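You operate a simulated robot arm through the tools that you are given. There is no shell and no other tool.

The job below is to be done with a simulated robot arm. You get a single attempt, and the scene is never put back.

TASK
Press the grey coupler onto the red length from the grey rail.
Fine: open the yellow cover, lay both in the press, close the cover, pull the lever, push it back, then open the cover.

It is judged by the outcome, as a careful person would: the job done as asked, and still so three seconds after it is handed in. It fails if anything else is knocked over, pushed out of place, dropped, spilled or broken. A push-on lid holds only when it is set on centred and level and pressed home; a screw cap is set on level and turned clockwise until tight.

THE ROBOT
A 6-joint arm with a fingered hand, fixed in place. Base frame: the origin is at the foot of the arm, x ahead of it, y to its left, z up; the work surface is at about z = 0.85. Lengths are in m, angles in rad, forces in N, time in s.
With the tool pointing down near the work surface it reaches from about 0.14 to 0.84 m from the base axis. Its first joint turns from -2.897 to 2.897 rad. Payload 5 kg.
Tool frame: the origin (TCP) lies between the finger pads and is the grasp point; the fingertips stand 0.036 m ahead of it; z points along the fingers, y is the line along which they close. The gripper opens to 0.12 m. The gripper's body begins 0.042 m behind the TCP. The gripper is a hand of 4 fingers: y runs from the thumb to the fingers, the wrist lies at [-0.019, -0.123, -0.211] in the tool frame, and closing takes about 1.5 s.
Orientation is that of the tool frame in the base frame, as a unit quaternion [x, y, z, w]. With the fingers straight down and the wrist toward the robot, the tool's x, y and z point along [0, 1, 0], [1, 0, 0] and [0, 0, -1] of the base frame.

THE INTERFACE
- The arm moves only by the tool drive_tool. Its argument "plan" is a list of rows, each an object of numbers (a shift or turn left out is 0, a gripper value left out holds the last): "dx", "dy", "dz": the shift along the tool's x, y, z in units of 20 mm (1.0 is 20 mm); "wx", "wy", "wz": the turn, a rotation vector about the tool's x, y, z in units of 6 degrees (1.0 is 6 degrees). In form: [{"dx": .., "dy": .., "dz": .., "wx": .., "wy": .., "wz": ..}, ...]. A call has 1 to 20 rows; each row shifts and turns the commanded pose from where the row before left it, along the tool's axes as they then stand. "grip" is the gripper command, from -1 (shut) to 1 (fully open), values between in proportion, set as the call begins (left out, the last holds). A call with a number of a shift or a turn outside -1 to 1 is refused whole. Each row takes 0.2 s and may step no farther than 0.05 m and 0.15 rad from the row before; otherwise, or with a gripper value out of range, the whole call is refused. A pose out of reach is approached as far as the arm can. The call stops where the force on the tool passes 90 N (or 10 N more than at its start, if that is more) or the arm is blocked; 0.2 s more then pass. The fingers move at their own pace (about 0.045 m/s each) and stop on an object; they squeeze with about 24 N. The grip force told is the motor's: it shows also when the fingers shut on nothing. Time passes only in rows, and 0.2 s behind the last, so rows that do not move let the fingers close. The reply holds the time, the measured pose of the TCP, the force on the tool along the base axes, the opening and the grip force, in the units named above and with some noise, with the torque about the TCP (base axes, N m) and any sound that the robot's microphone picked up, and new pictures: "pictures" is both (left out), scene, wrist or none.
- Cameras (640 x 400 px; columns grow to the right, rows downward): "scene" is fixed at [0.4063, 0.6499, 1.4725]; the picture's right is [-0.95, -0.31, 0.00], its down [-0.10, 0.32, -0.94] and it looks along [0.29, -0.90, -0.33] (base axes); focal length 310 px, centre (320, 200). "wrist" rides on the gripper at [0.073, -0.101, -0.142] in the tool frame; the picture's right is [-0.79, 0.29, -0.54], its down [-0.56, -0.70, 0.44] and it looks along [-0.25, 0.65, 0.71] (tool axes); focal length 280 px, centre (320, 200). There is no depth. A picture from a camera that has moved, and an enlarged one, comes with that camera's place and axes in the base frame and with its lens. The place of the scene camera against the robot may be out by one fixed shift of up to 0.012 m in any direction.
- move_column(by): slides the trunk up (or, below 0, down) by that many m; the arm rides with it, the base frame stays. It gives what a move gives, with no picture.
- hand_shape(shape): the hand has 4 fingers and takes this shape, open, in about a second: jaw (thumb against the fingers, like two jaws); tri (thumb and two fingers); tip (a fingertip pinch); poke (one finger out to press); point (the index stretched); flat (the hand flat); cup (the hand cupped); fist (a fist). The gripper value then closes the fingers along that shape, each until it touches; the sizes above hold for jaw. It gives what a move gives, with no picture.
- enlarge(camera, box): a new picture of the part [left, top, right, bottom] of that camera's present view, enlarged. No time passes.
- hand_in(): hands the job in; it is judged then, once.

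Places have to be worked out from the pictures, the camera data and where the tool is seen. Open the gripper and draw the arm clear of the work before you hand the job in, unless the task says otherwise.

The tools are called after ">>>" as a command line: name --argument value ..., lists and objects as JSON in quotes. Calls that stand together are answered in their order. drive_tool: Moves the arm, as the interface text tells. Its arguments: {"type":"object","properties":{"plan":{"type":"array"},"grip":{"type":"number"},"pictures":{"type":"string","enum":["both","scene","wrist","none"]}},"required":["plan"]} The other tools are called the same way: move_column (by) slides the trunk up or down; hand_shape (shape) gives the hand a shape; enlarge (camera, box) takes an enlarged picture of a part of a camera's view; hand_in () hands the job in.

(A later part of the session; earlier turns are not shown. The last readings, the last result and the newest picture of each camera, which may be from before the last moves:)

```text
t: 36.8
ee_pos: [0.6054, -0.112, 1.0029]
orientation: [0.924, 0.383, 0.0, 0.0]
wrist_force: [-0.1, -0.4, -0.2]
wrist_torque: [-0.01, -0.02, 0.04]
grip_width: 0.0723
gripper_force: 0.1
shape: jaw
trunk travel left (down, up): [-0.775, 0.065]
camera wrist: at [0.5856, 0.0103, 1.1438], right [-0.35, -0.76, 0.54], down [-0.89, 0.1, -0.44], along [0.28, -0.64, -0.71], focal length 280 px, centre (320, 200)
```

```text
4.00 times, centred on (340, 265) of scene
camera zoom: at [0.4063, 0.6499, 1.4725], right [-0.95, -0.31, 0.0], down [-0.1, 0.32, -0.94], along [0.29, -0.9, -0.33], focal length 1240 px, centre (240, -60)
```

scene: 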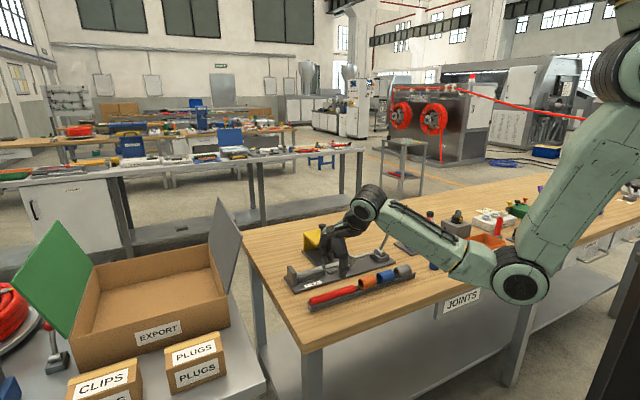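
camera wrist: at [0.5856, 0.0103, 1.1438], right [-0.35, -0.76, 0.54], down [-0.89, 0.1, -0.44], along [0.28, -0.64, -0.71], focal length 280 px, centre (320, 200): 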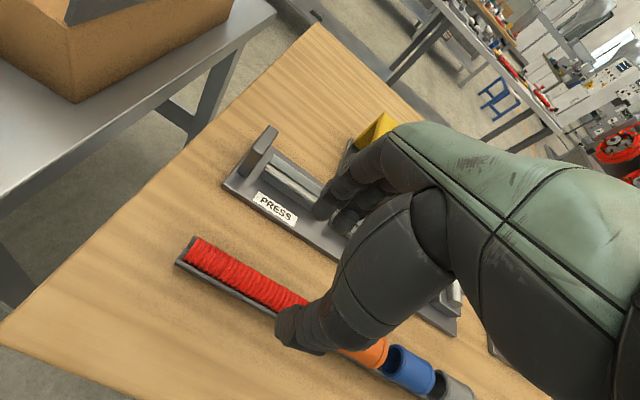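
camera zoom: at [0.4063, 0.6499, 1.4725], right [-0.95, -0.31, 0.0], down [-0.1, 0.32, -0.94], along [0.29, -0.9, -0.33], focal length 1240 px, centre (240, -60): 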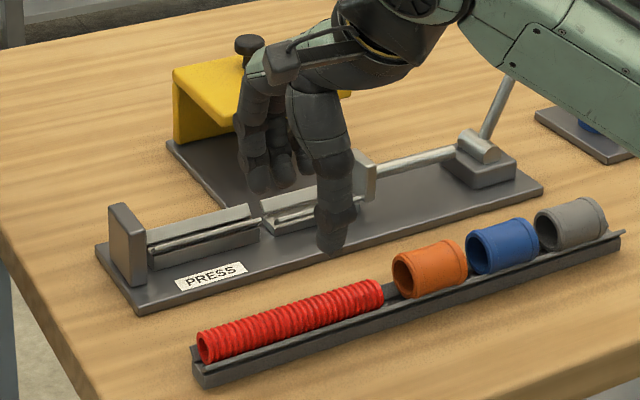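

The tube's centre is at about N 0.508 and z ≈ 0.875, and the hand is already above its middle. I'll go down with the fingertips to just above the rail edges.

>>> drive_tool --plan '[{"dz": 0.9}, {"dz": 0.9}, {"dz": 0.9}, {"dz": 0.8}, {"dz": 0.7}, {"dz": 0.5}, {}]'

>>> enlarge --camera "scene" --box '[290, 245, 390, 320]'

>>> enlarge --camera "wrist" --box '[120, 140, 420, 380]'

```text
t: 38.4
ee_pos: [0.6056, -0.1122, 0.9083]
orientation: [0.924, 0.382, 0.0, 0.0]
wrist_force: [0.6, -0.5, 0.5]
wrist_torque: [0.02, 0.02, 0.03]
grip_width: 0.0725
gripper_force: 0.0
shape: jaw
trunk travel left (down, up): [-0.775, 0.065]
camera wrist: at [0.5853, 0.0104, 1.0494], right [-0.35, -0.76, 0.54], down [-0.89, 0.1, -0.44], along [0.28, -0.64, -0.71], focal length 280 px, centre (320, 200)
```

scene: 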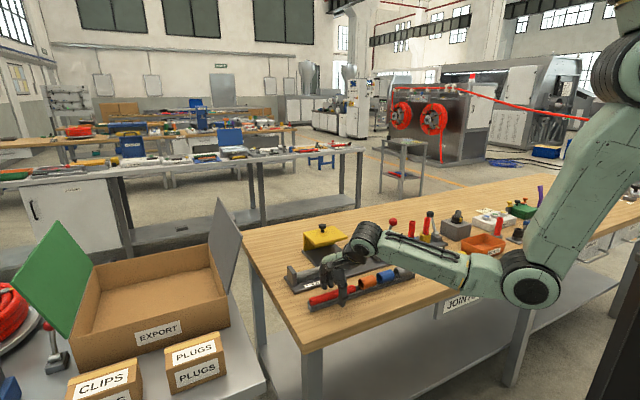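
wrist: 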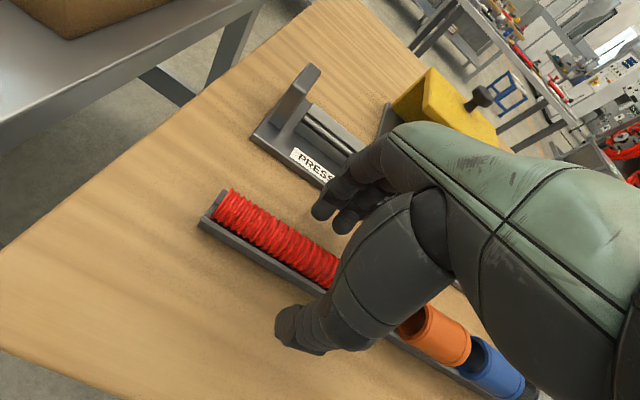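

```text
5.33 times, centred on (340, 282) of scene
camera zoom: at [0.4063, 0.6499, 1.4725], right [-0.95, -0.31, 0.0], down [-0.1, 0.32, -0.94], along [0.29, -0.9, -0.33], focal length 1653 px, centre (213, -240)
```

zoom: 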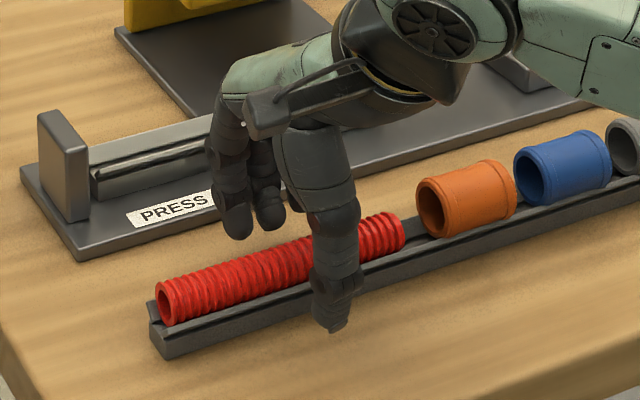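

```text
1.67 times, centred on (270, 260) of wrist
camera zoom: at [0.5853, 0.0104, 1.0494], right [-0.35, -0.76, 0.54], down [-0.89, 0.1, -0.44], along [0.28, -0.64, -0.71], focal length 467 px, centre (403, 100)
```

zoom: 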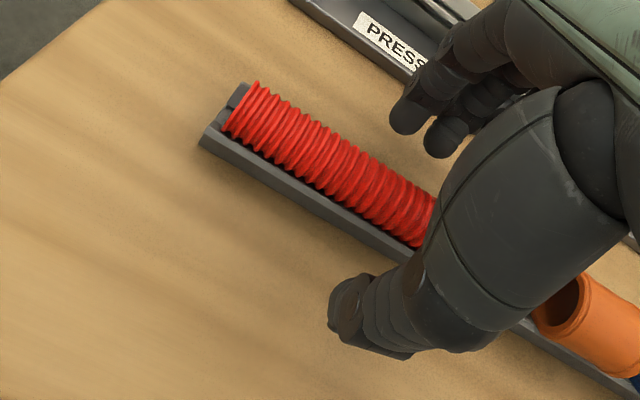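

The fingertips are at z ≈ 0.872, just above the rail's edges and on either side of the tube. Closing now.

>>> drive_tool --plan '[{}, {}, {}, {}, {}, {}, {}]' --grip -1

>>> enlarge --camera "wrist" --box '[120, 140, 420, 380]'

>>> enlarge --camera "scene" --box '[290, 245, 390, 320]'

```text
t: 40.0
ee_pos: [0.6045, -0.1129, 0.9072]
orientation: [0.924, 0.383, 0.0, 0.0]
wrist_force: [1.7, -0.8, 2.0]
wrist_torque: [-0.01, -0.03, 0.12]
grip_width: 0.0189
gripper_force: 24.1
shape: jaw
trunk travel left (down, up): [-0.775, 0.065]
camera wrist: at [0.5854, 0.0103, 1.0497], right [-0.35, -0.76, 0.54], down [-0.89, 0.1, -0.44], along [0.28, -0.64, -0.71], focal length 280 px, centre (320, 200)
```

scene: 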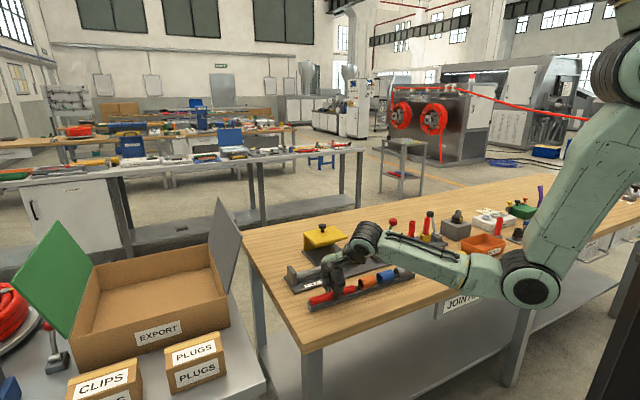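
wrist: 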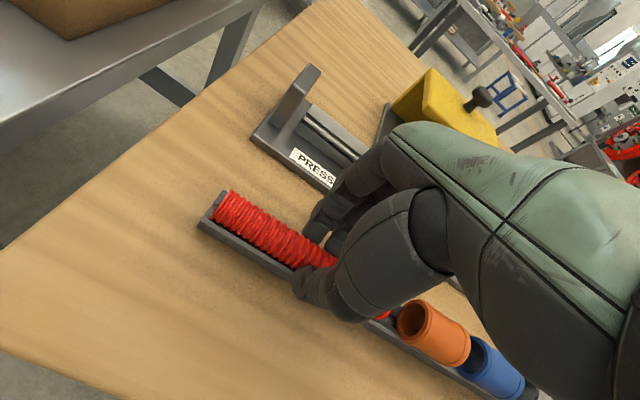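

```text
1.67 times, centred on (270, 260) of wrist
camera zoom: at [0.5854, 0.0103, 1.0497], right [-0.35, -0.76, 0.54], down [-0.89, 0.1, -0.44], along [0.28, -0.64, -0.71], focal length 467 px, centre (403, 100)
```

zoom: 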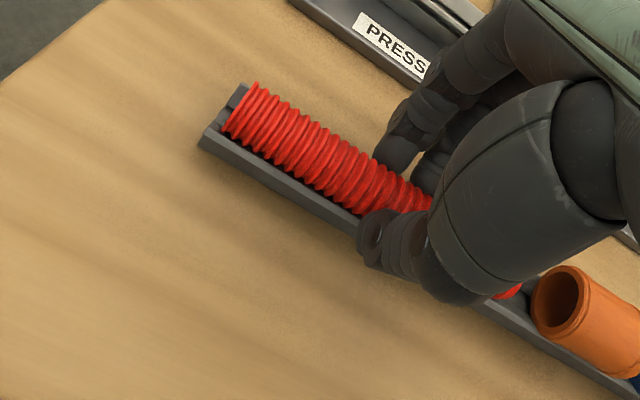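

```text
5.33 times, centred on (340, 282) of scene
camera zoom: at [0.4063, 0.6499, 1.4725], right [-0.95, -0.31, 0.0], down [-0.1, 0.32, -0.94], along [0.29, -0.9, -0.33], focal length 1653 px, centre (213, -240)
```

zoom: 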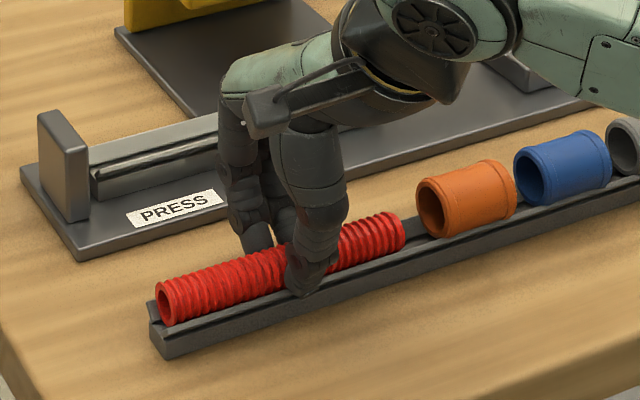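

The tube is held with a grip width of 19 mm. I'll lift it straight up and check that it comes along level.

>>> drive_tool --plan '[{"dz": -0.4}, {"dz": -0.6}, {"dz": -1}, {"dz": -1}, {"dz": -1}, {}]'

>>> enlarge --camera "wrist" --box '[120, 140, 420, 380]'

>>> enlarge --camera "scene" --box '[280, 215, 400, 315]'

```text
t: 41.4
ee_pos: [0.6064, -0.1124, 0.9887]
orientation: [0.924, 0.383, 0.0, 0.0]
wrist_force: [-0.9, 0.5, -0.9]
wrist_torque: [-0.02, -0.04, -0.02]
grip_width: 0.0188
gripper_force: 23.5
shape: jaw
trunk travel left (down, up): [-0.775, 0.065]
camera wrist: at [0.5853, 0.0109, 1.1298], right [-0.35, -0.76, 0.54], down [-0.89, 0.1, -0.44], along [0.28, -0.64, -0.71], focal length 280 px, centre (320, 200)
```

scene: 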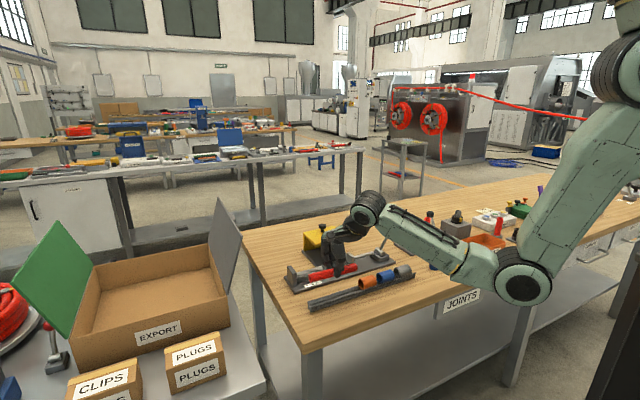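
wrist: 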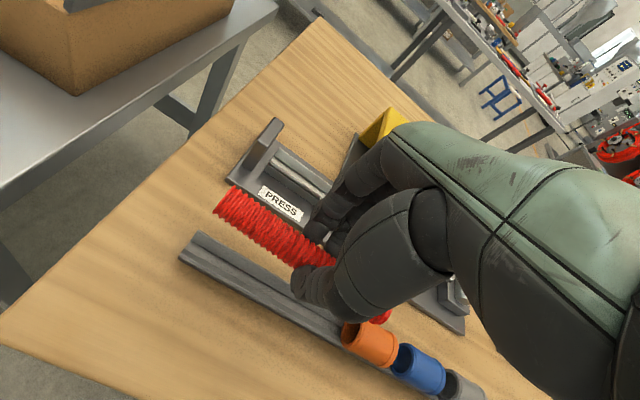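

```text
1.67 times, centred on (270, 260) of wrist
camera zoom: at [0.5853, 0.0109, 1.1298], right [-0.35, -0.76, 0.54], down [-0.89, 0.1, -0.44], along [0.28, -0.64, -0.71], focal length 467 px, centre (403, 100)
```

zoom: 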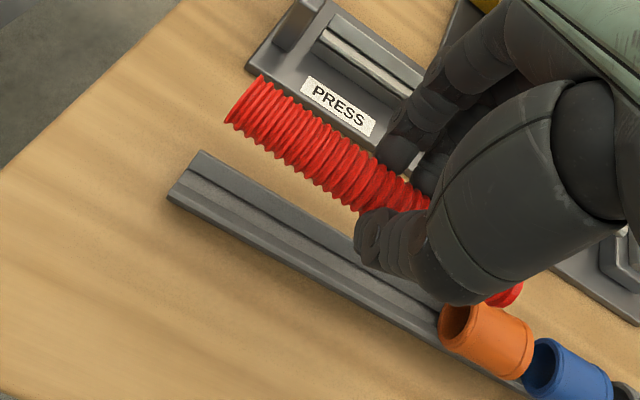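

```text
4.00 times, centred on (340, 265) of scene
camera zoom: at [0.4063, 0.6499, 1.4725], right [-0.95, -0.31, 0.0], down [-0.1, 0.32, -0.94], along [0.29, -0.9, -0.33], focal length 1240 px, centre (240, -60)
```

zoom: 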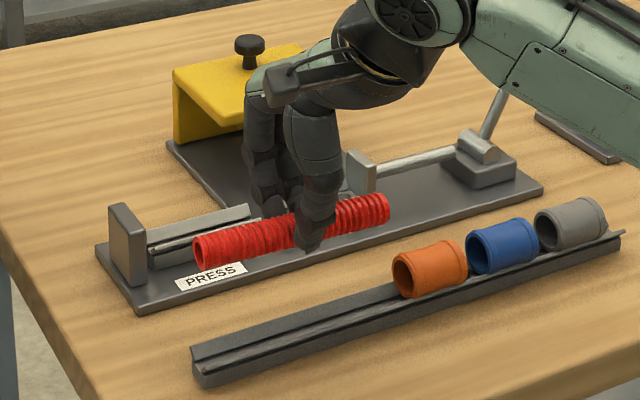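

The tube is held level. I'll move it over the press centreline (N ≈ 0.649), keeping its end short of the stop.

>>> drive_tool --plan '[{"dx": -0.06, "dy": 0.88}, {"dx": -0.06, "dy": 0.88}, {"dx": -0.06, "dy": 0.88}, {"dx": -0.06, "dy": 0.88}, {"dx": -0.06, "dy": 0.88}, {"dx": -0.06, "dy": 0.88}, {"dx": -0.06, "dy": 0.88}, {"dx": -0.06, "dy": 0.88}, {}, {}]'

>>> enlarge --camera "wrist" --box '[120, 120, 360, 320]'

>>> enlarge --camera "scene" --box '[270, 210, 390, 310]'

```text
t: 43.6
ee_pos: [0.6997, -0.2194, 0.9884]
orientation: [0.924, 0.383, 0.0, 0.001]
wrist_force: [0.5, 0.4, -0.6]
wrist_torque: [0.01, -0.01, 0.01]
grip_width: 0.0187
gripper_force: 23.9
shape: jaw
trunk travel left (down, up): [-0.775, 0.065]
camera wrist: at [0.679, -0.0964, 1.1296], right [-0.35, -0.76, 0.54], down [-0.89, 0.1, -0.44], along [0.28, -0.64, -0.71], focal length 280 px, centre (320, 200)
```

scene: 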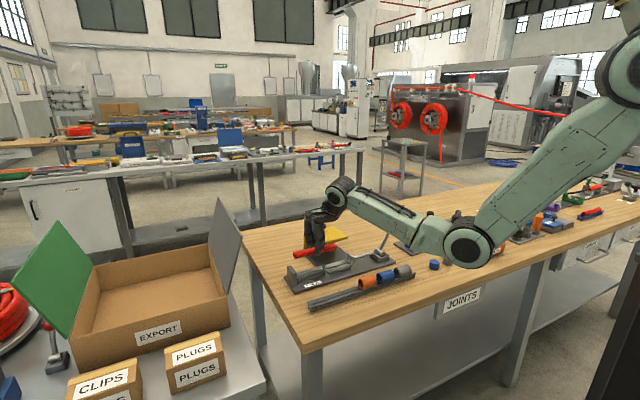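
wrist: 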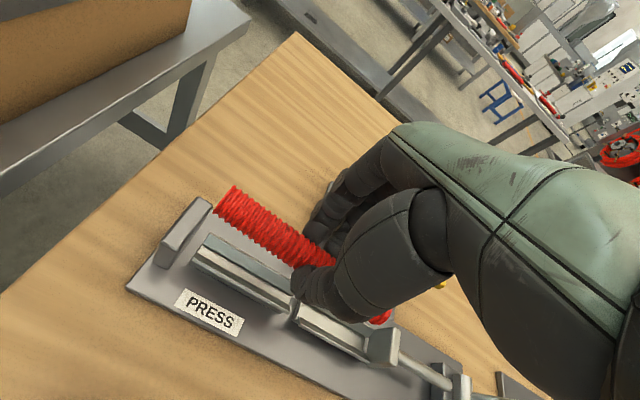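

```text
2.00 times, centred on (240, 220) of wrist
camera zoom: at [0.679, -0.0964, 1.1296], right [-0.35, -0.76, 0.54], down [-0.89, 0.1, -0.44], along [0.28, -0.64, -0.71], focal length 561 px, centre (480, 160)
```

zoom: 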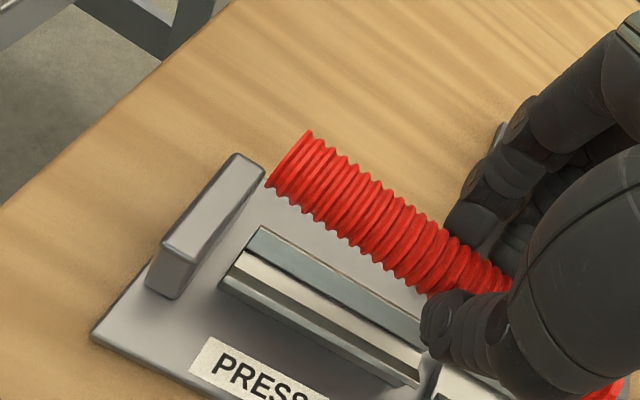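

```text
4.00 times, centred on (330, 260) of scene
camera zoom: at [0.4063, 0.6499, 1.4725], right [-0.95, -0.31, 0.0], down [-0.1, 0.32, -0.94], along [0.29, -0.9, -0.33], focal length 1240 px, centre (280, -40)
```

zoom: 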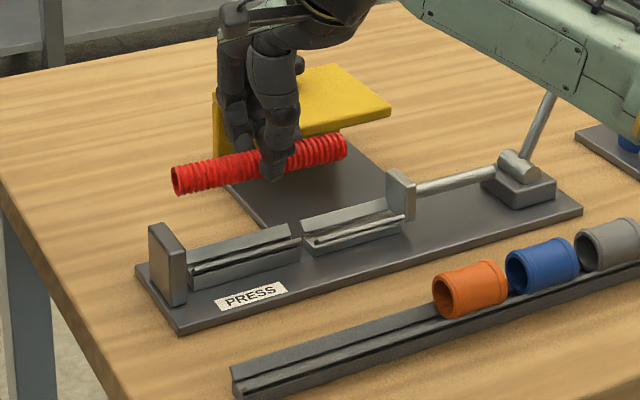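

The tube sits over the cradle line with about 5 mm clearance to the stop. I'll lower it most of the way.

>>> drive_tool --plan '[{"dz": 0.8}, {"dz": 0.8}, {"dz": 0.8}, {"dz": 0.6}, {"dz": 0.3}, {}]'

>>> enlarge --camera "wrist" --box '[120, 140, 360, 340]'

>>> enlarge --camera "scene" --box '[280, 220, 380, 300]'

```text
t: 45.0
ee_pos: [0.6988, -0.2199, 0.9217]
orientation: [0.924, 0.383, 0.0, 0.0]
wrist_force: [-0.2, -0.3, 2.3]
wrist_torque: [0.03, -0.06, 0.02]
grip_width: 0.0186
gripper_force: 24.2
shape: jaw
trunk travel left (down, up): [-0.775, 0.065]
camera wrist: at [0.6785, -0.0961, 1.0639], right [-0.35, -0.76, 0.54], down [-0.89, 0.1, -0.44], along [0.28, -0.64, -0.71], focal length 280 px, centre (320, 200)
```

scene: 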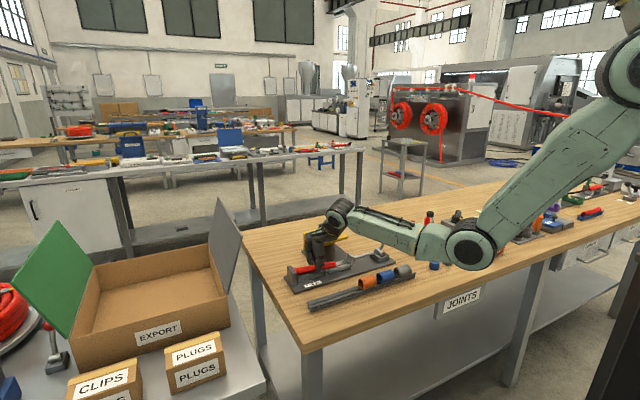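
wrist: 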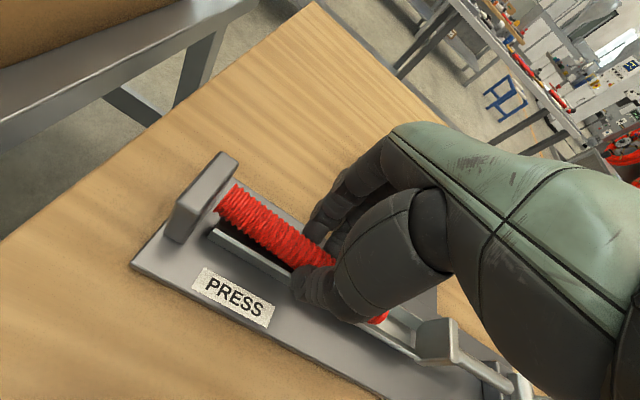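

```text
2.00 times, centred on (240, 240) of wrist
camera zoom: at [0.6785, -0.0961, 1.0639], right [-0.35, -0.76, 0.54], down [-0.89, 0.1, -0.44], along [0.28, -0.64, -0.71], focal length 561 px, centre (480, 120)
```

zoom: 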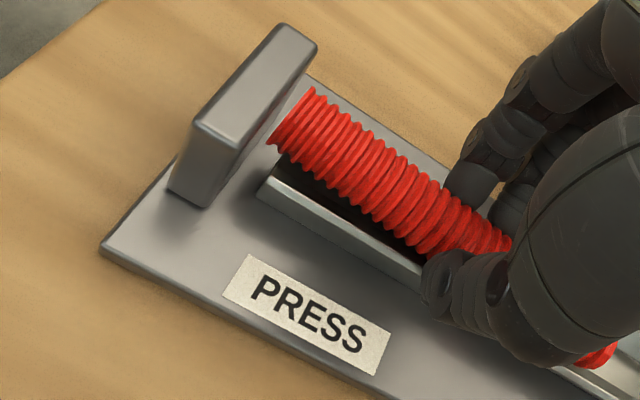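

```text
5.00 times, centred on (330, 260) of scene
camera zoom: at [0.4063, 0.6499, 1.4725], right [-0.95, -0.31, 0.0], down [-0.1, 0.32, -0.94], along [0.29, -0.9, -0.33], focal length 1549 px, centre (270, -100)
```

zoom: 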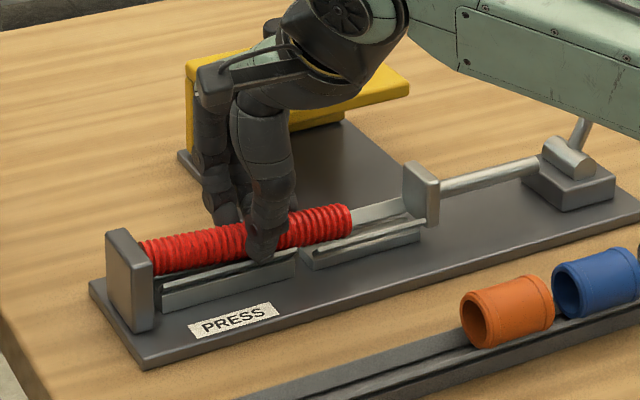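

The tube is just above the cradle, with only about 2 N showing. I'll lower it in small steps and watch the force.

>>> drive_tool --plan '[{"dz": 0.12}, {"dz": 0.12}, {}]' --pictures "none"

>>> drive_tool --plan '[{"dz": 0.1}, {}]' --pictures "none"

```text
t: 45.8
ee_pos: [0.6994, -0.2186, 0.9208]
orientation: [0.924, 0.383, 0.002, 0.002]
wrist_force: [3.3, -0.4, 16.3]
wrist_torque: [-0.03, -0.09, 0.16]
grip_width: 0.0191
gripper_force: 24.6
shape: jaw
trunk travel left (down, up): [-0.775, 0.065]
```

```text
t: 46.4
ee_pos: [0.6985, -0.218, 0.9203]
orientation: [0.924, 0.383, 0.002, 0.003]
wrist_force: [4.4, -0.1, 26.3]
wrist_torque: [-0.15, -0.09, 0.19]
grip_width: 0.0197
gripper_force: 24.4
shape: jaw
trunk travel left (down, up): [-0.775, 0.065]
```

Contact came at TCP z ≈ 0.921, so the tube is seated or nearly so. I'll ease the down-force and slide it toward the stop until I feel it.

>>> drive_tool --plan '[{"dz": -0.3}, {"dx": 0.1}, {"dx": 0.1}, {}]' --pictures "none"

>>> drive_tool --plan '[{"dx": 0.1}, {}]' --pictures "none"

```text
t: 47.4
ee_pos: [0.6995, -0.2158, 0.9209]
orientation: [0.924, 0.382, -0.001, -0.001]
wrist_force: [-1.5, -4.5, 4.0]
wrist_torque: [-0.23, 0.05, 0.15]
grip_width: 0.0196
gripper_force: 23.9
shape: jaw
trunk travel left (down, up): [-0.775, 0.065]
```

```text
t: 48.0
ee_pos: [0.7013, -0.2156, 0.9211]
orientation: [0.924, 0.383, -0.001, 0.0]
wrist_force: [-5.5, -3.0, 0.9]
wrist_torque: [-0.08, 0.12, 0.04]
grip_width: 0.0195
gripper_force: 23.5
shape: jaw
trunk travel left (down, up): [-0.775, 0.065]
```

Resistance along the axis is building to about 6 N, so the tube end is probably at the stop. I'll check the pictures.

>>> drive_tool --plan '[{"dx": 0.1}, {}]' --pictures "none"

>>> enlarge --camera "wrist" --box '[160, 140, 320, 280]'

>>> enlarge --camera "scene" --box '[280, 225, 380, 300]'

```text
t: 48.6
ee_pos: [0.7032, -0.2137, 0.9197]
orientation: [0.924, 0.382, -0.001, -0.001]
wrist_force: [-9.2, -7.1, -1.6]
wrist_torque: [-0.26, 0.3, 0.0]
grip_width: 0.019
gripper_force: 23.6
shape: jaw
trunk travel left (down, up): [-0.775, 0.065]
```

```text
2.86 times, centred on (240, 210) of wrist
camera zoom: at [0.6827, -0.0919, 1.0627], right [-0.35, -0.76, 0.54], down [-0.89, 0.1, -0.44], along [0.28, -0.64, -0.71], focal length 801 px, centre (549, 171)
```

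zoom: 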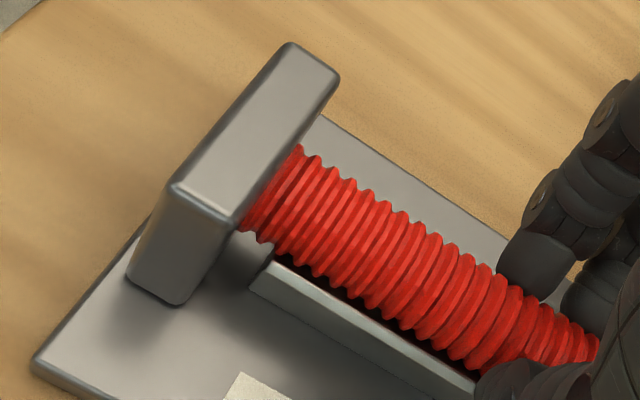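

```text
5.33 times, centred on (330, 262) of scene
camera zoom: at [0.4063, 0.6499, 1.4725], right [-0.95, -0.31, 0.0], down [-0.1, 0.32, -0.94], along [0.29, -0.9, -0.33], focal length 1653 px, centre (267, -133)
```

zoom: 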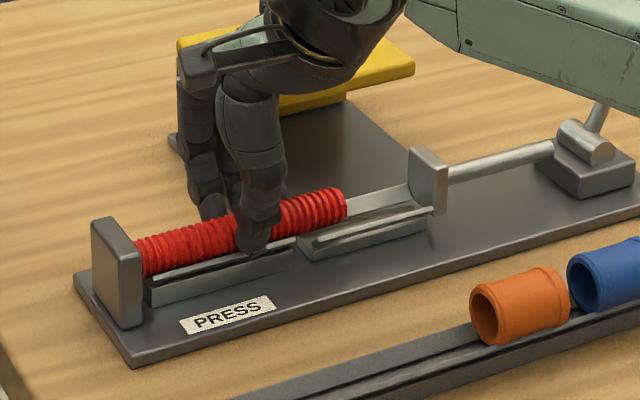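

The tube end is against the stop face. I'll relieve the push slightly, open the fingers gently and rise.

>>> drive_tool --plan '[{"dx": -0.08}, {}]' --pictures "none"

>>> drive_tool --plan '[{}, {}, {}, {}]' --pictures "none" --grip -0.55

>>> drive_tool --plan '[{}, {}, {}, {}, {"dz": -0.3}, {"dz": -0.6}, {"dz": -1}, {"dz": -1}, {"dz": -1}, {"dz": -1}, {"dz": -1}]' --grip 0.1

>>> enlarge --camera "wrist" --box '[120, 140, 420, 380]'

>>> enlarge --camera "scene" --box '[280, 225, 380, 300]'

```text
t: 49.2
ee_pos: [0.704, -0.2155, 0.9225]
orientation: [0.924, 0.383, 0.0, 0.001]
wrist_force: [-7.7, -6.1, -1.7]
wrist_torque: [-0.23, 0.29, -0.01]
grip_width: 0.0193
gripper_force: 24.1
shape: jaw
trunk travel left (down, up): [-0.775, 0.065]
```

```text
t: 50.2
ee_pos: [0.7038, -0.2141, 0.9221]
orientation: [0.924, 0.383, 0.0, 0.0]
wrist_force: [0.1, -0.1, 0.8]
wrist_torque: [-0.01, -0.01, 0.0]
grip_width: 0.027
gripper_force: 0.0
shape: jaw
trunk travel left (down, up): [-0.775, 0.065]
```

```text
t: 52.6
ee_pos: [0.703, -0.2157, 1.0385]
orientation: [0.924, 0.382, 0.0, -0.001]
wrist_force: [0.1, -0.4, -0.9]
wrist_torque: [-0.03, -0.04, -0.02]
grip_width: 0.0656
gripper_force: 0.0
shape: jaw
trunk travel left (down, up): [-0.775, 0.065]
camera wrist: at [0.6834, -0.0918, 1.1806], right [-0.35, -0.76, 0.54], down [-0.89, 0.1, -0.44], along [0.28, -0.64, -0.71], focal length 280 px, centre (320, 200)
```

scene: 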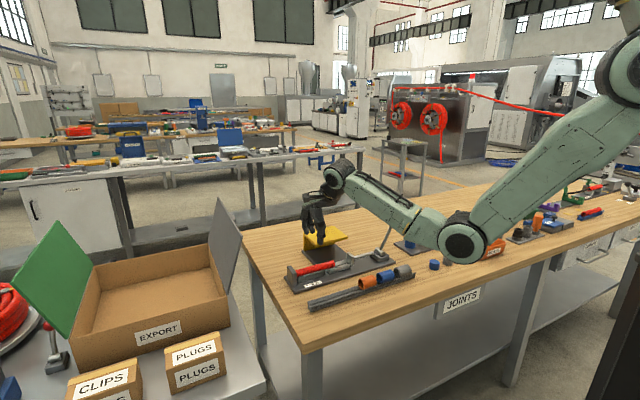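
wrist: 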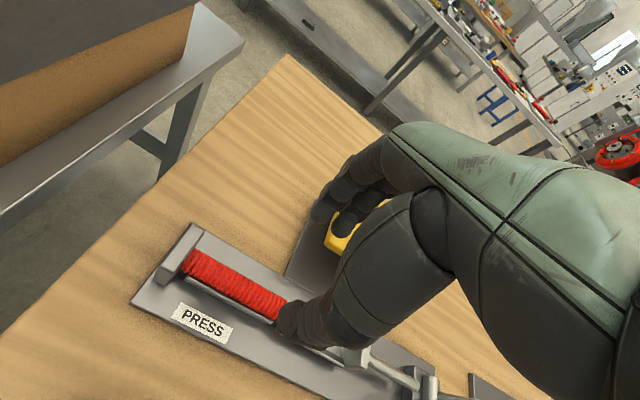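

```text
1.67 times, centred on (270, 260) of wrist
camera zoom: at [0.6834, -0.0918, 1.1806], right [-0.35, -0.76, 0.54], down [-0.89, 0.1, -0.44], along [0.28, -0.64, -0.71], focal length 467 px, centre (403, 100)
```

zoom: 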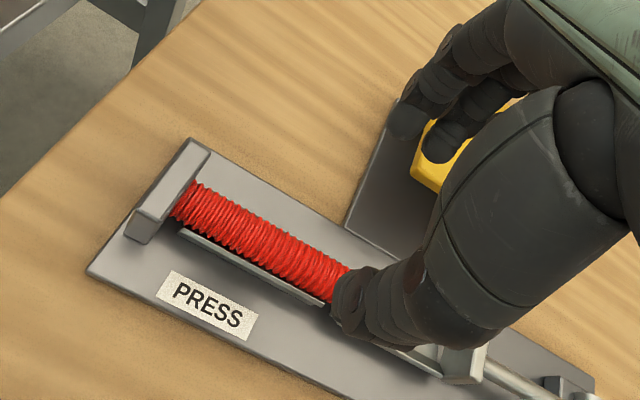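

```text
5.33 times, centred on (330, 262) of scene
camera zoom: at [0.4063, 0.6499, 1.4725], right [-0.95, -0.31, 0.0], down [-0.1, 0.32, -0.94], along [0.29, -0.9, -0.33], focal length 1653 px, centre (267, -133)
```

zoom: 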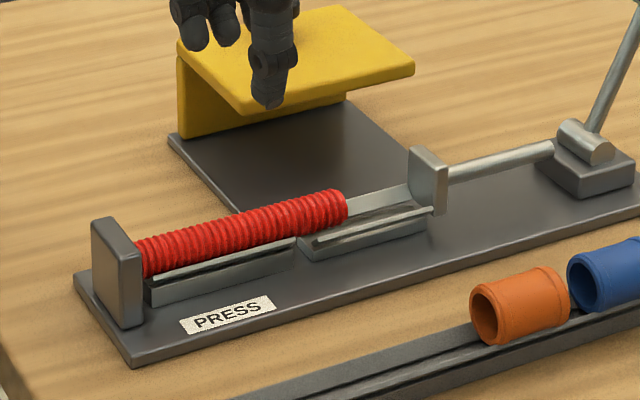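

The red tube lies in the cradle against the stop, with its free end over the second cradle. Next I'll use tip shape and go above the grey coupler.

>>> hand_shape --shape "tip"

>>> drive_tool --plan '[{"dx": -0.943, "dy": -0.508}, {"dx": -0.943, "dy": -0.508}, {"dx": -0.943, "dy": -0.508}, {"dx": -0.943, "dy": -0.508}, {"dx": -0.943, "dy": -0.508}, {"dx": -0.943, "dy": -0.508}, {"dx": -0.943, "dy": -0.508}, {"dx": -0.943, "dy": -0.508}, {"dx": -0.943, "dy": -0.508}, {"dx": -0.943, "dy": -0.508}, {"dx": -0.943, "dy": -0.508}, {"dx": -0.943, "dy": -0.508}, {"dx": -0.943, "dy": -0.508}, {"dx": -0.943, "dy": -0.508}, {}, {}]' --grip 0.2

>>> enlarge --camera "wrist" --box '[120, 140, 420, 380]'

>>> enlarge --camera "scene" --box '[330, 220, 450, 310]'

```text
t: 53.5
ee_pos: [0.704, -0.215, 1.0383]
orientation: [0.924, 0.383, 0.0, 0.0]
wrist_force: [0.2, 0.5, 0.1]
wrist_torque: [-0.01, 0.02, -0.01]
grip_width: 0.12
gripper_force: 0.1
shape: tip
trunk travel left (down, up): [-0.775, 0.065]
```

```text
t: 56.9
ee_pos: [0.4145, -0.3012, 1.0397]
orientation: [0.924, 0.382, 0.001, 0.0]
wrist_force: [-0.6, 0.9, 0.5]
wrist_torque: [0.02, -0.04, -0.02]
grip_width: 0.0724
gripper_force: 0.1
shape: tip
trunk travel left (down, up): [-0.775, 0.065]
camera wrist: at [0.3947, -0.1782, 1.1811], right [-0.35, -0.76, 0.54], down [-0.89, 0.1, -0.44], along [0.28, -0.64, -0.71], focal length 280 px, centre (320, 200)
```

scene: 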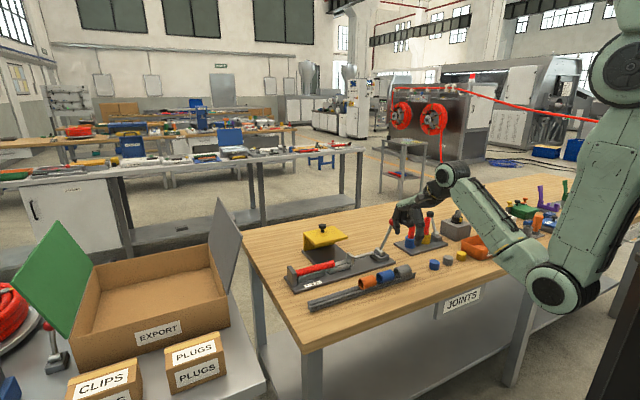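
wrist: 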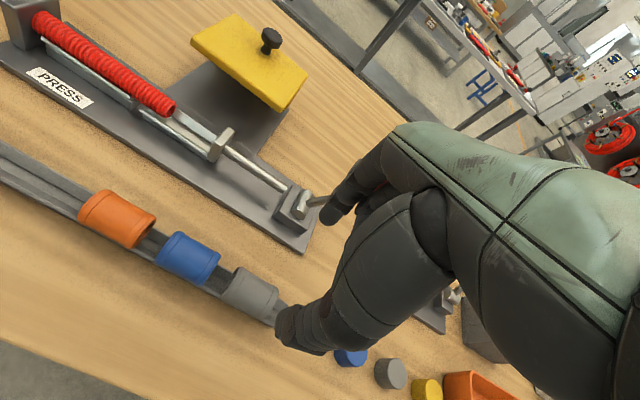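

```text
1.67 times, centred on (270, 260) of wrist
camera zoom: at [0.3947, -0.1782, 1.1811], right [-0.35, -0.76, 0.54], down [-0.89, 0.1, -0.44], along [0.28, -0.64, -0.71], focal length 467 px, centre (403, 100)
```

zoom: 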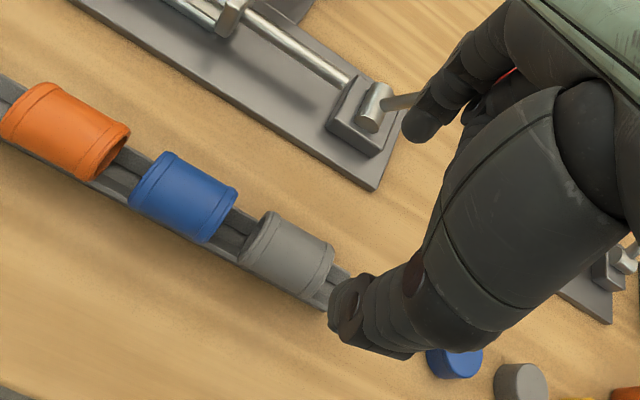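

```text
4.44 times, centred on (390, 265) of scene
camera zoom: at [0.4063, 0.6499, 1.4725], right [-0.95, -0.31, 0.0], down [-0.1, 0.32, -0.94], along [0.29, -0.9, -0.33], focal length 1377 px, centre (9, -89)
```

zoom: 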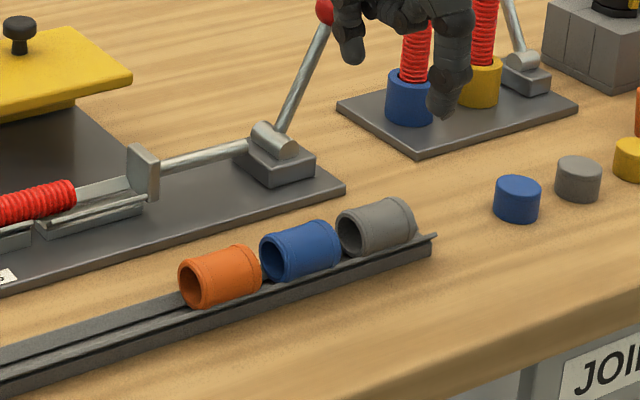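

The grey coupler is centred at E ≈ 0.082, N ≈ 0.5075, with its axis at z ≈ 0.887 and a diameter of about 0.036 m. Before going down I'll check how low the curled fingers hang relative to the index tip.

>>> enlarge --camera "scene" --box '[380, 185, 460, 255]'

>>> enlarge --camera "wrist" --box '[250, 130, 430, 370]'

```text
5.71 times, centred on (420, 220) of scene
camera zoom: at [0.4063, 0.6499, 1.4725], right [-0.95, -0.31, 0.0], down [-0.1, 0.32, -0.94], along [0.29, -0.9, -0.33], focal length 1771 px, centre (-251, 86)
```

zoom: 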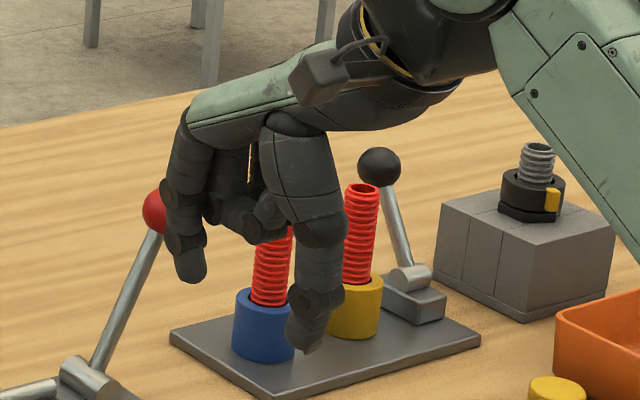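

```text
1.67 times, centred on (340, 250) of wrist
camera zoom: at [0.3947, -0.1782, 1.1811], right [-0.35, -0.76, 0.54], down [-0.89, 0.1, -0.44], along [0.28, -0.64, -0.71], focal length 467 px, centre (287, 117)
```

zoom: 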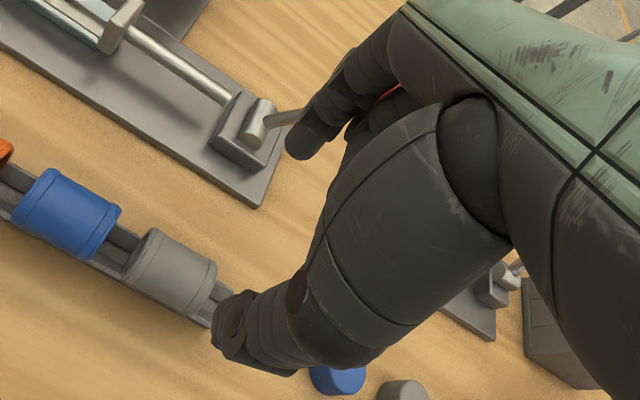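

Index and thumb tips line up at tool x ≈ 0, and the curled fingers hang about 38 mm above the tips. I'll grip slightly toward the coupler's tube-side end so those fingers clear the ram plate later.

>>> drive_tool --plan '[{"dx": 0.545, "dy": 0.07}, {"dz": 0.9}, {"dz": 0.9}, {"dz": 0.9}, {"dz": 0.9}, {"dz": 0.9}, {"dz": 0.9}, {"dz": 0.8}, {}]'

>>> enlarge --camera "wrist" --box '[120, 120, 420, 360]'

>>> enlarge --camera "scene" --box '[350, 230, 450, 310]'

```text
t: 58.9
ee_pos: [0.4256, -0.294, 0.915]
orientation: [0.924, 0.384, 0.001, 0.001]
wrist_force: [-0.4, -0.4, 0.3]
wrist_torque: [-0.04, 0.02, 0.0]
grip_width: 0.0723
gripper_force: 0.1
shape: tip
trunk travel left (down, up): [-0.775, 0.065]
camera wrist: at [0.4041, -0.171, 1.056], right [-0.35, -0.76, 0.54], down [-0.89, 0.1, -0.44], along [0.28, -0.64, -0.71], focal length 280 px, centre (320, 200)
```

scene: 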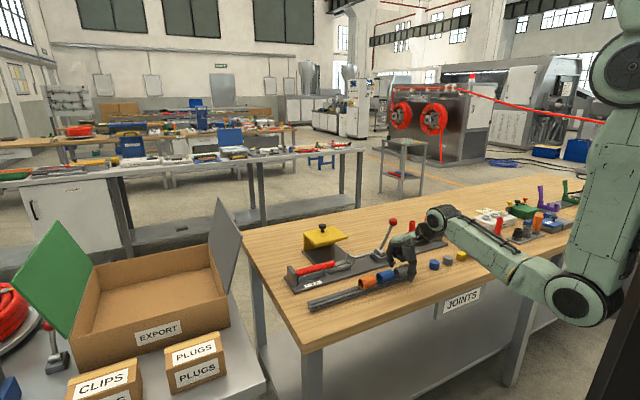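
wrist: 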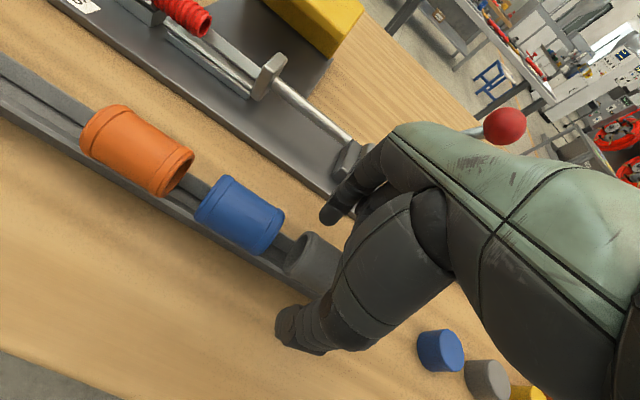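

```text
1.67 times, centred on (270, 240) of wrist
camera zoom: at [0.4041, -0.171, 1.056], right [-0.35, -0.76, 0.54], down [-0.89, 0.1, -0.44], along [0.28, -0.64, -0.71], focal length 467 px, centre (403, 133)
```

zoom: 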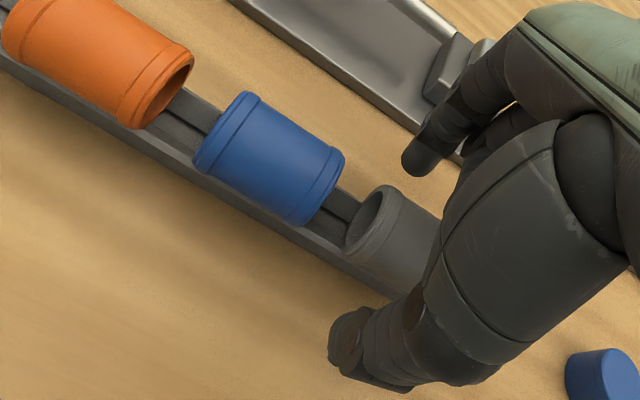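

```text
5.00 times, centred on (400, 270) of scene
camera zoom: at [0.4063, 0.6499, 1.4725], right [-0.95, -0.31, 0.0], down [-0.1, 0.32, -0.94], along [0.29, -0.9, -0.33], focal length 1549 px, centre (-80, -150)
```

zoom: 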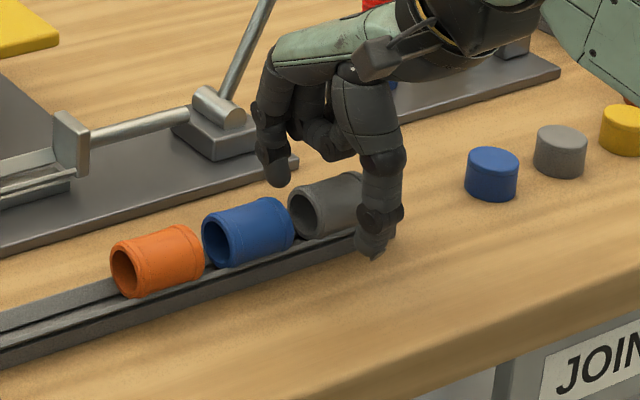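

No contact so far, and the curled fingers are clear above the coupler. I'll shift 3 mm back toward the coupler's middle and close.

>>> drive_tool --plan '[{"dx": -0.17}, {}]' --pictures "none"

>>> drive_tool --plan '[{}, {}, {}, {}, {}]' --grip -1

>>> enlarge --camera "wrist" --box '[120, 120, 420, 360]'

>>> enlarge --camera "scene" --box '[350, 230, 450, 310]'

```text
t: 59.5
ee_pos: [0.4226, -0.2966, 0.9149]
orientation: [0.924, 0.382, 0.0, -0.001]
wrist_force: [-0.8, -0.6, -0.3]
wrist_torque: [-0.02, 0.0, 0.03]
grip_width: 0.0721
gripper_force: 0.1
shape: tip
trunk travel left (down, up): [-0.775, 0.065]
```

```text
t: 60.7
ee_pos: [0.4221, -0.2957, 0.9142]
orientation: [0.924, 0.382, 0.0, 0.0]
wrist_force: [0.5, -0.3, -0.8]
wrist_torque: [-0.01, 0.0, 0.01]
grip_width: 0.0286
gripper_force: 24.0
shape: tip
trunk travel left (down, up): [-0.775, 0.065]
camera wrist: at [0.4018, -0.1734, 1.0564], right [-0.35, -0.76, 0.54], down [-0.89, 0.1, -0.44], along [0.28, -0.64, -0.71], focal length 280 px, centre (320, 200)
```

scene: 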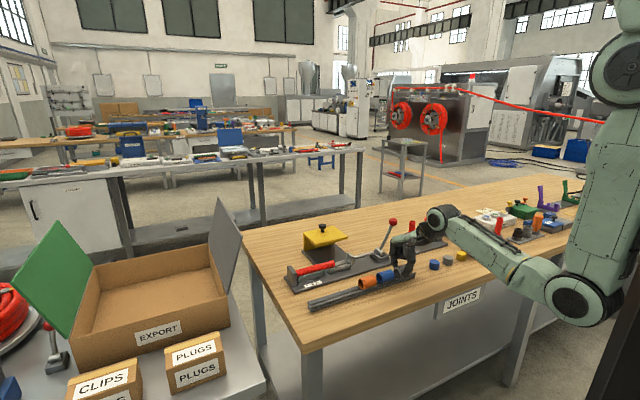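
wrist: 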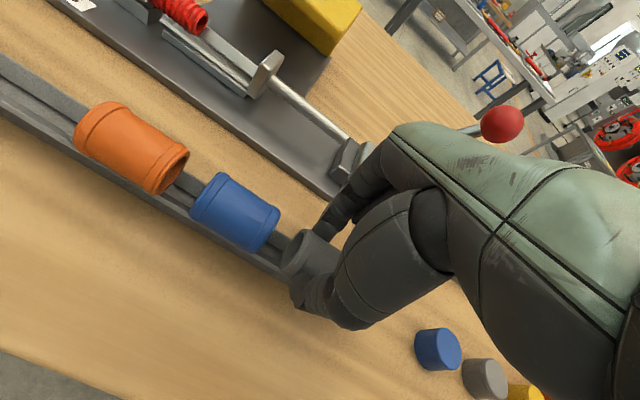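

```text
1.67 times, centred on (270, 240) of wrist
camera zoom: at [0.4018, -0.1734, 1.0564], right [-0.35, -0.76, 0.54], down [-0.89, 0.1, -0.44], along [0.28, -0.64, -0.71], focal length 467 px, centre (403, 133)
```

zoom: 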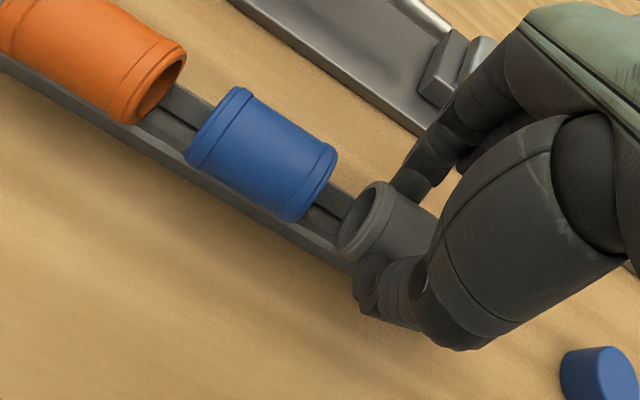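

```text
5.00 times, centred on (400, 270) of scene
camera zoom: at [0.4063, 0.6499, 1.4725], right [-0.95, -0.31, 0.0], down [-0.1, 0.32, -0.94], along [0.29, -0.9, -0.33], focal length 1549 px, centre (-80, -150)
```

zoom: 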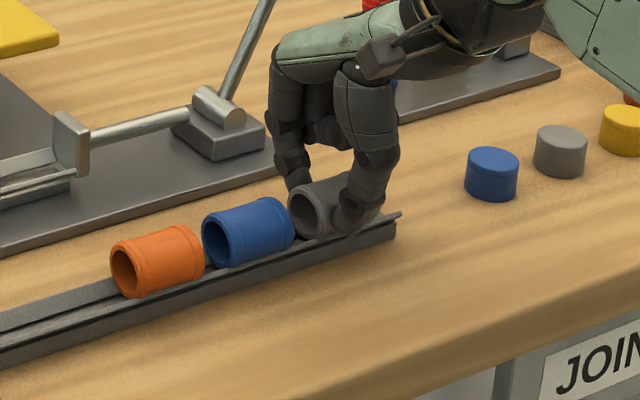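

The coupler is gripped. I'll lift it straight up and check.

>>> drive_tool --plan '[{"dz": -0.4}, {"dz": -0.6}, {"dz": -1}, {"dz": -1}, {"dz": -1}, {"dz": -1}, {}]'

>>> enlarge --camera "wrist" --box '[120, 120, 420, 360]'

>>> enlarge --camera "scene" --box '[350, 200, 450, 290]'

```text
t: 62.3
ee_pos: [0.4212, -0.2967, 1.0163]
orientation: [0.924, 0.383, 0.0, 0.0]
wrist_force: [0.0, -0.1, -0.2]
wrist_torque: [-0.05, 0.02, 0.02]
grip_width: 0.0291
gripper_force: 24.0
shape: tip
trunk travel left (down, up): [-0.775, 0.065]
camera wrist: at [0.402, -0.173, 1.1572], right [-0.35, -0.76, 0.54], down [-0.89, 0.1, -0.44], along [0.28, -0.64, -0.71], focal length 280 px, centre (320, 200)
```

scene: 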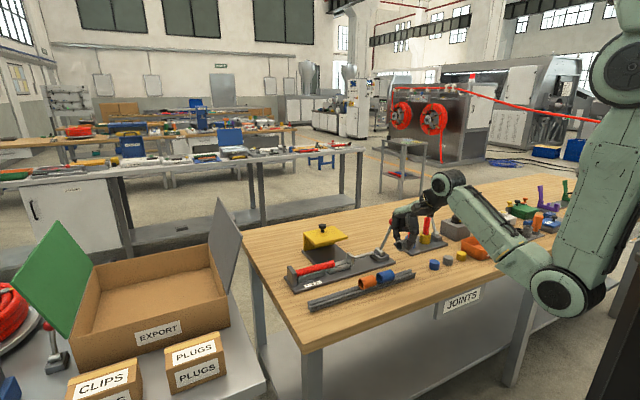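
wrist: 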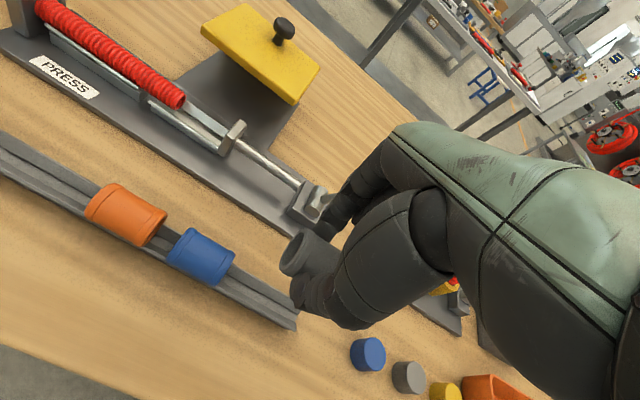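

```text
1.67 times, centred on (270, 240) of wrist
camera zoom: at [0.402, -0.173, 1.1572], right [-0.35, -0.76, 0.54], down [-0.89, 0.1, -0.44], along [0.28, -0.64, -0.71], focal length 467 px, centre (403, 133)
```

zoom: 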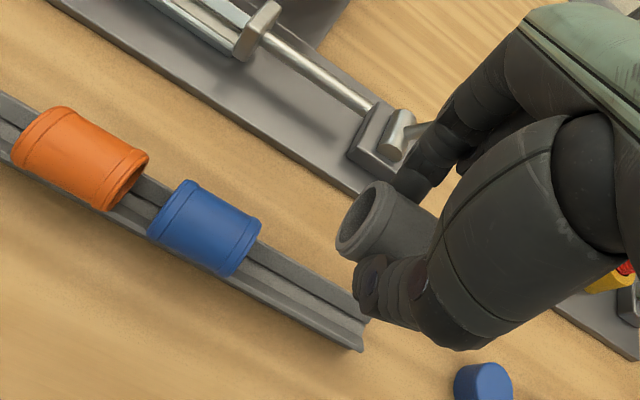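

```text
4.44 times, centred on (400, 245) of scene
camera zoom: at [0.4063, 0.6499, 1.4725], right [-0.95, -0.31, 0.0], down [-0.1, 0.32, -0.94], along [0.29, -0.9, -0.33], focal length 1377 px, centre (-36, 0)
```

zoom: 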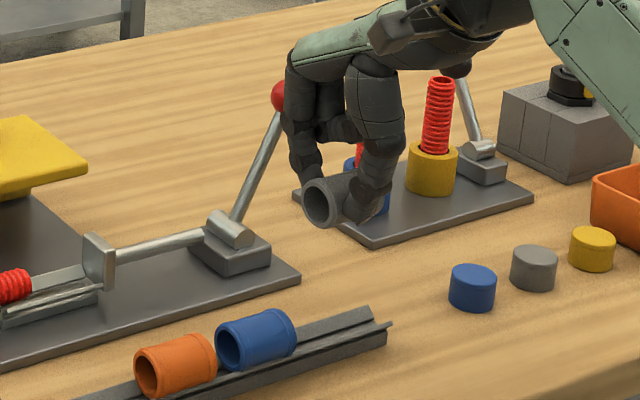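

The coupler is lifted and level. I'll take a close measurement of the gap between the tube end and the ram plate from this view.

>>> enlarge --camera "wrist" --box '[100, 60, 260, 180]'

>>> enlarge --camera "scene" --box '[310, 245, 390, 295]'

```text
3.33 times, centred on (180, 120) of wrist
camera zoom: at [0.402, -0.173, 1.1572], right [-0.35, -0.76, 0.54], down [-0.89, 0.1, -0.44], along [0.28, -0.64, -0.71], focal length 935 px, centre (787, 467)
```

zoom: 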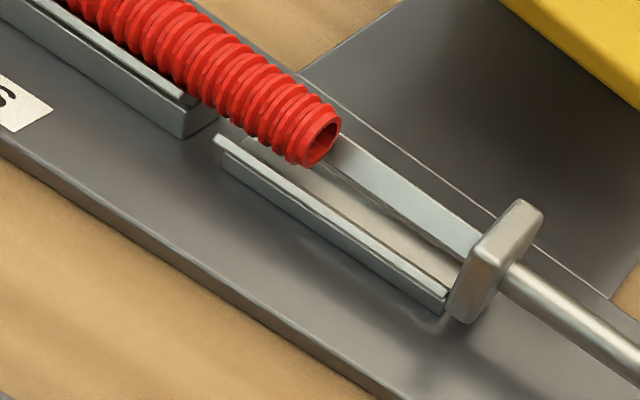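

```text
8.00 times, centred on (350, 270) of scene
camera zoom: at [0.4063, 0.6499, 1.4725], right [-0.95, -0.31, 0.0], down [-0.1, 0.32, -0.94], along [0.29, -0.9, -0.33], focal length 2479 px, centre (80, -360)
```

zoom: 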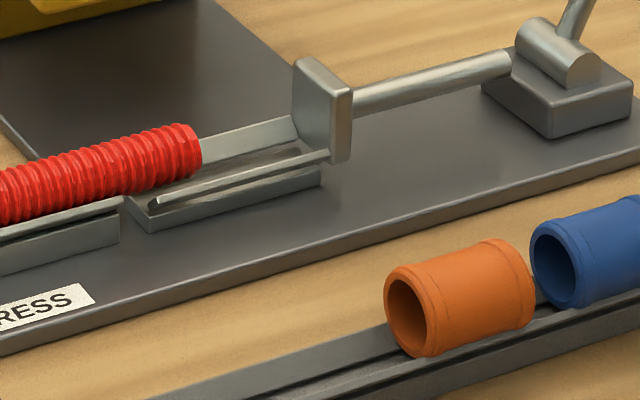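

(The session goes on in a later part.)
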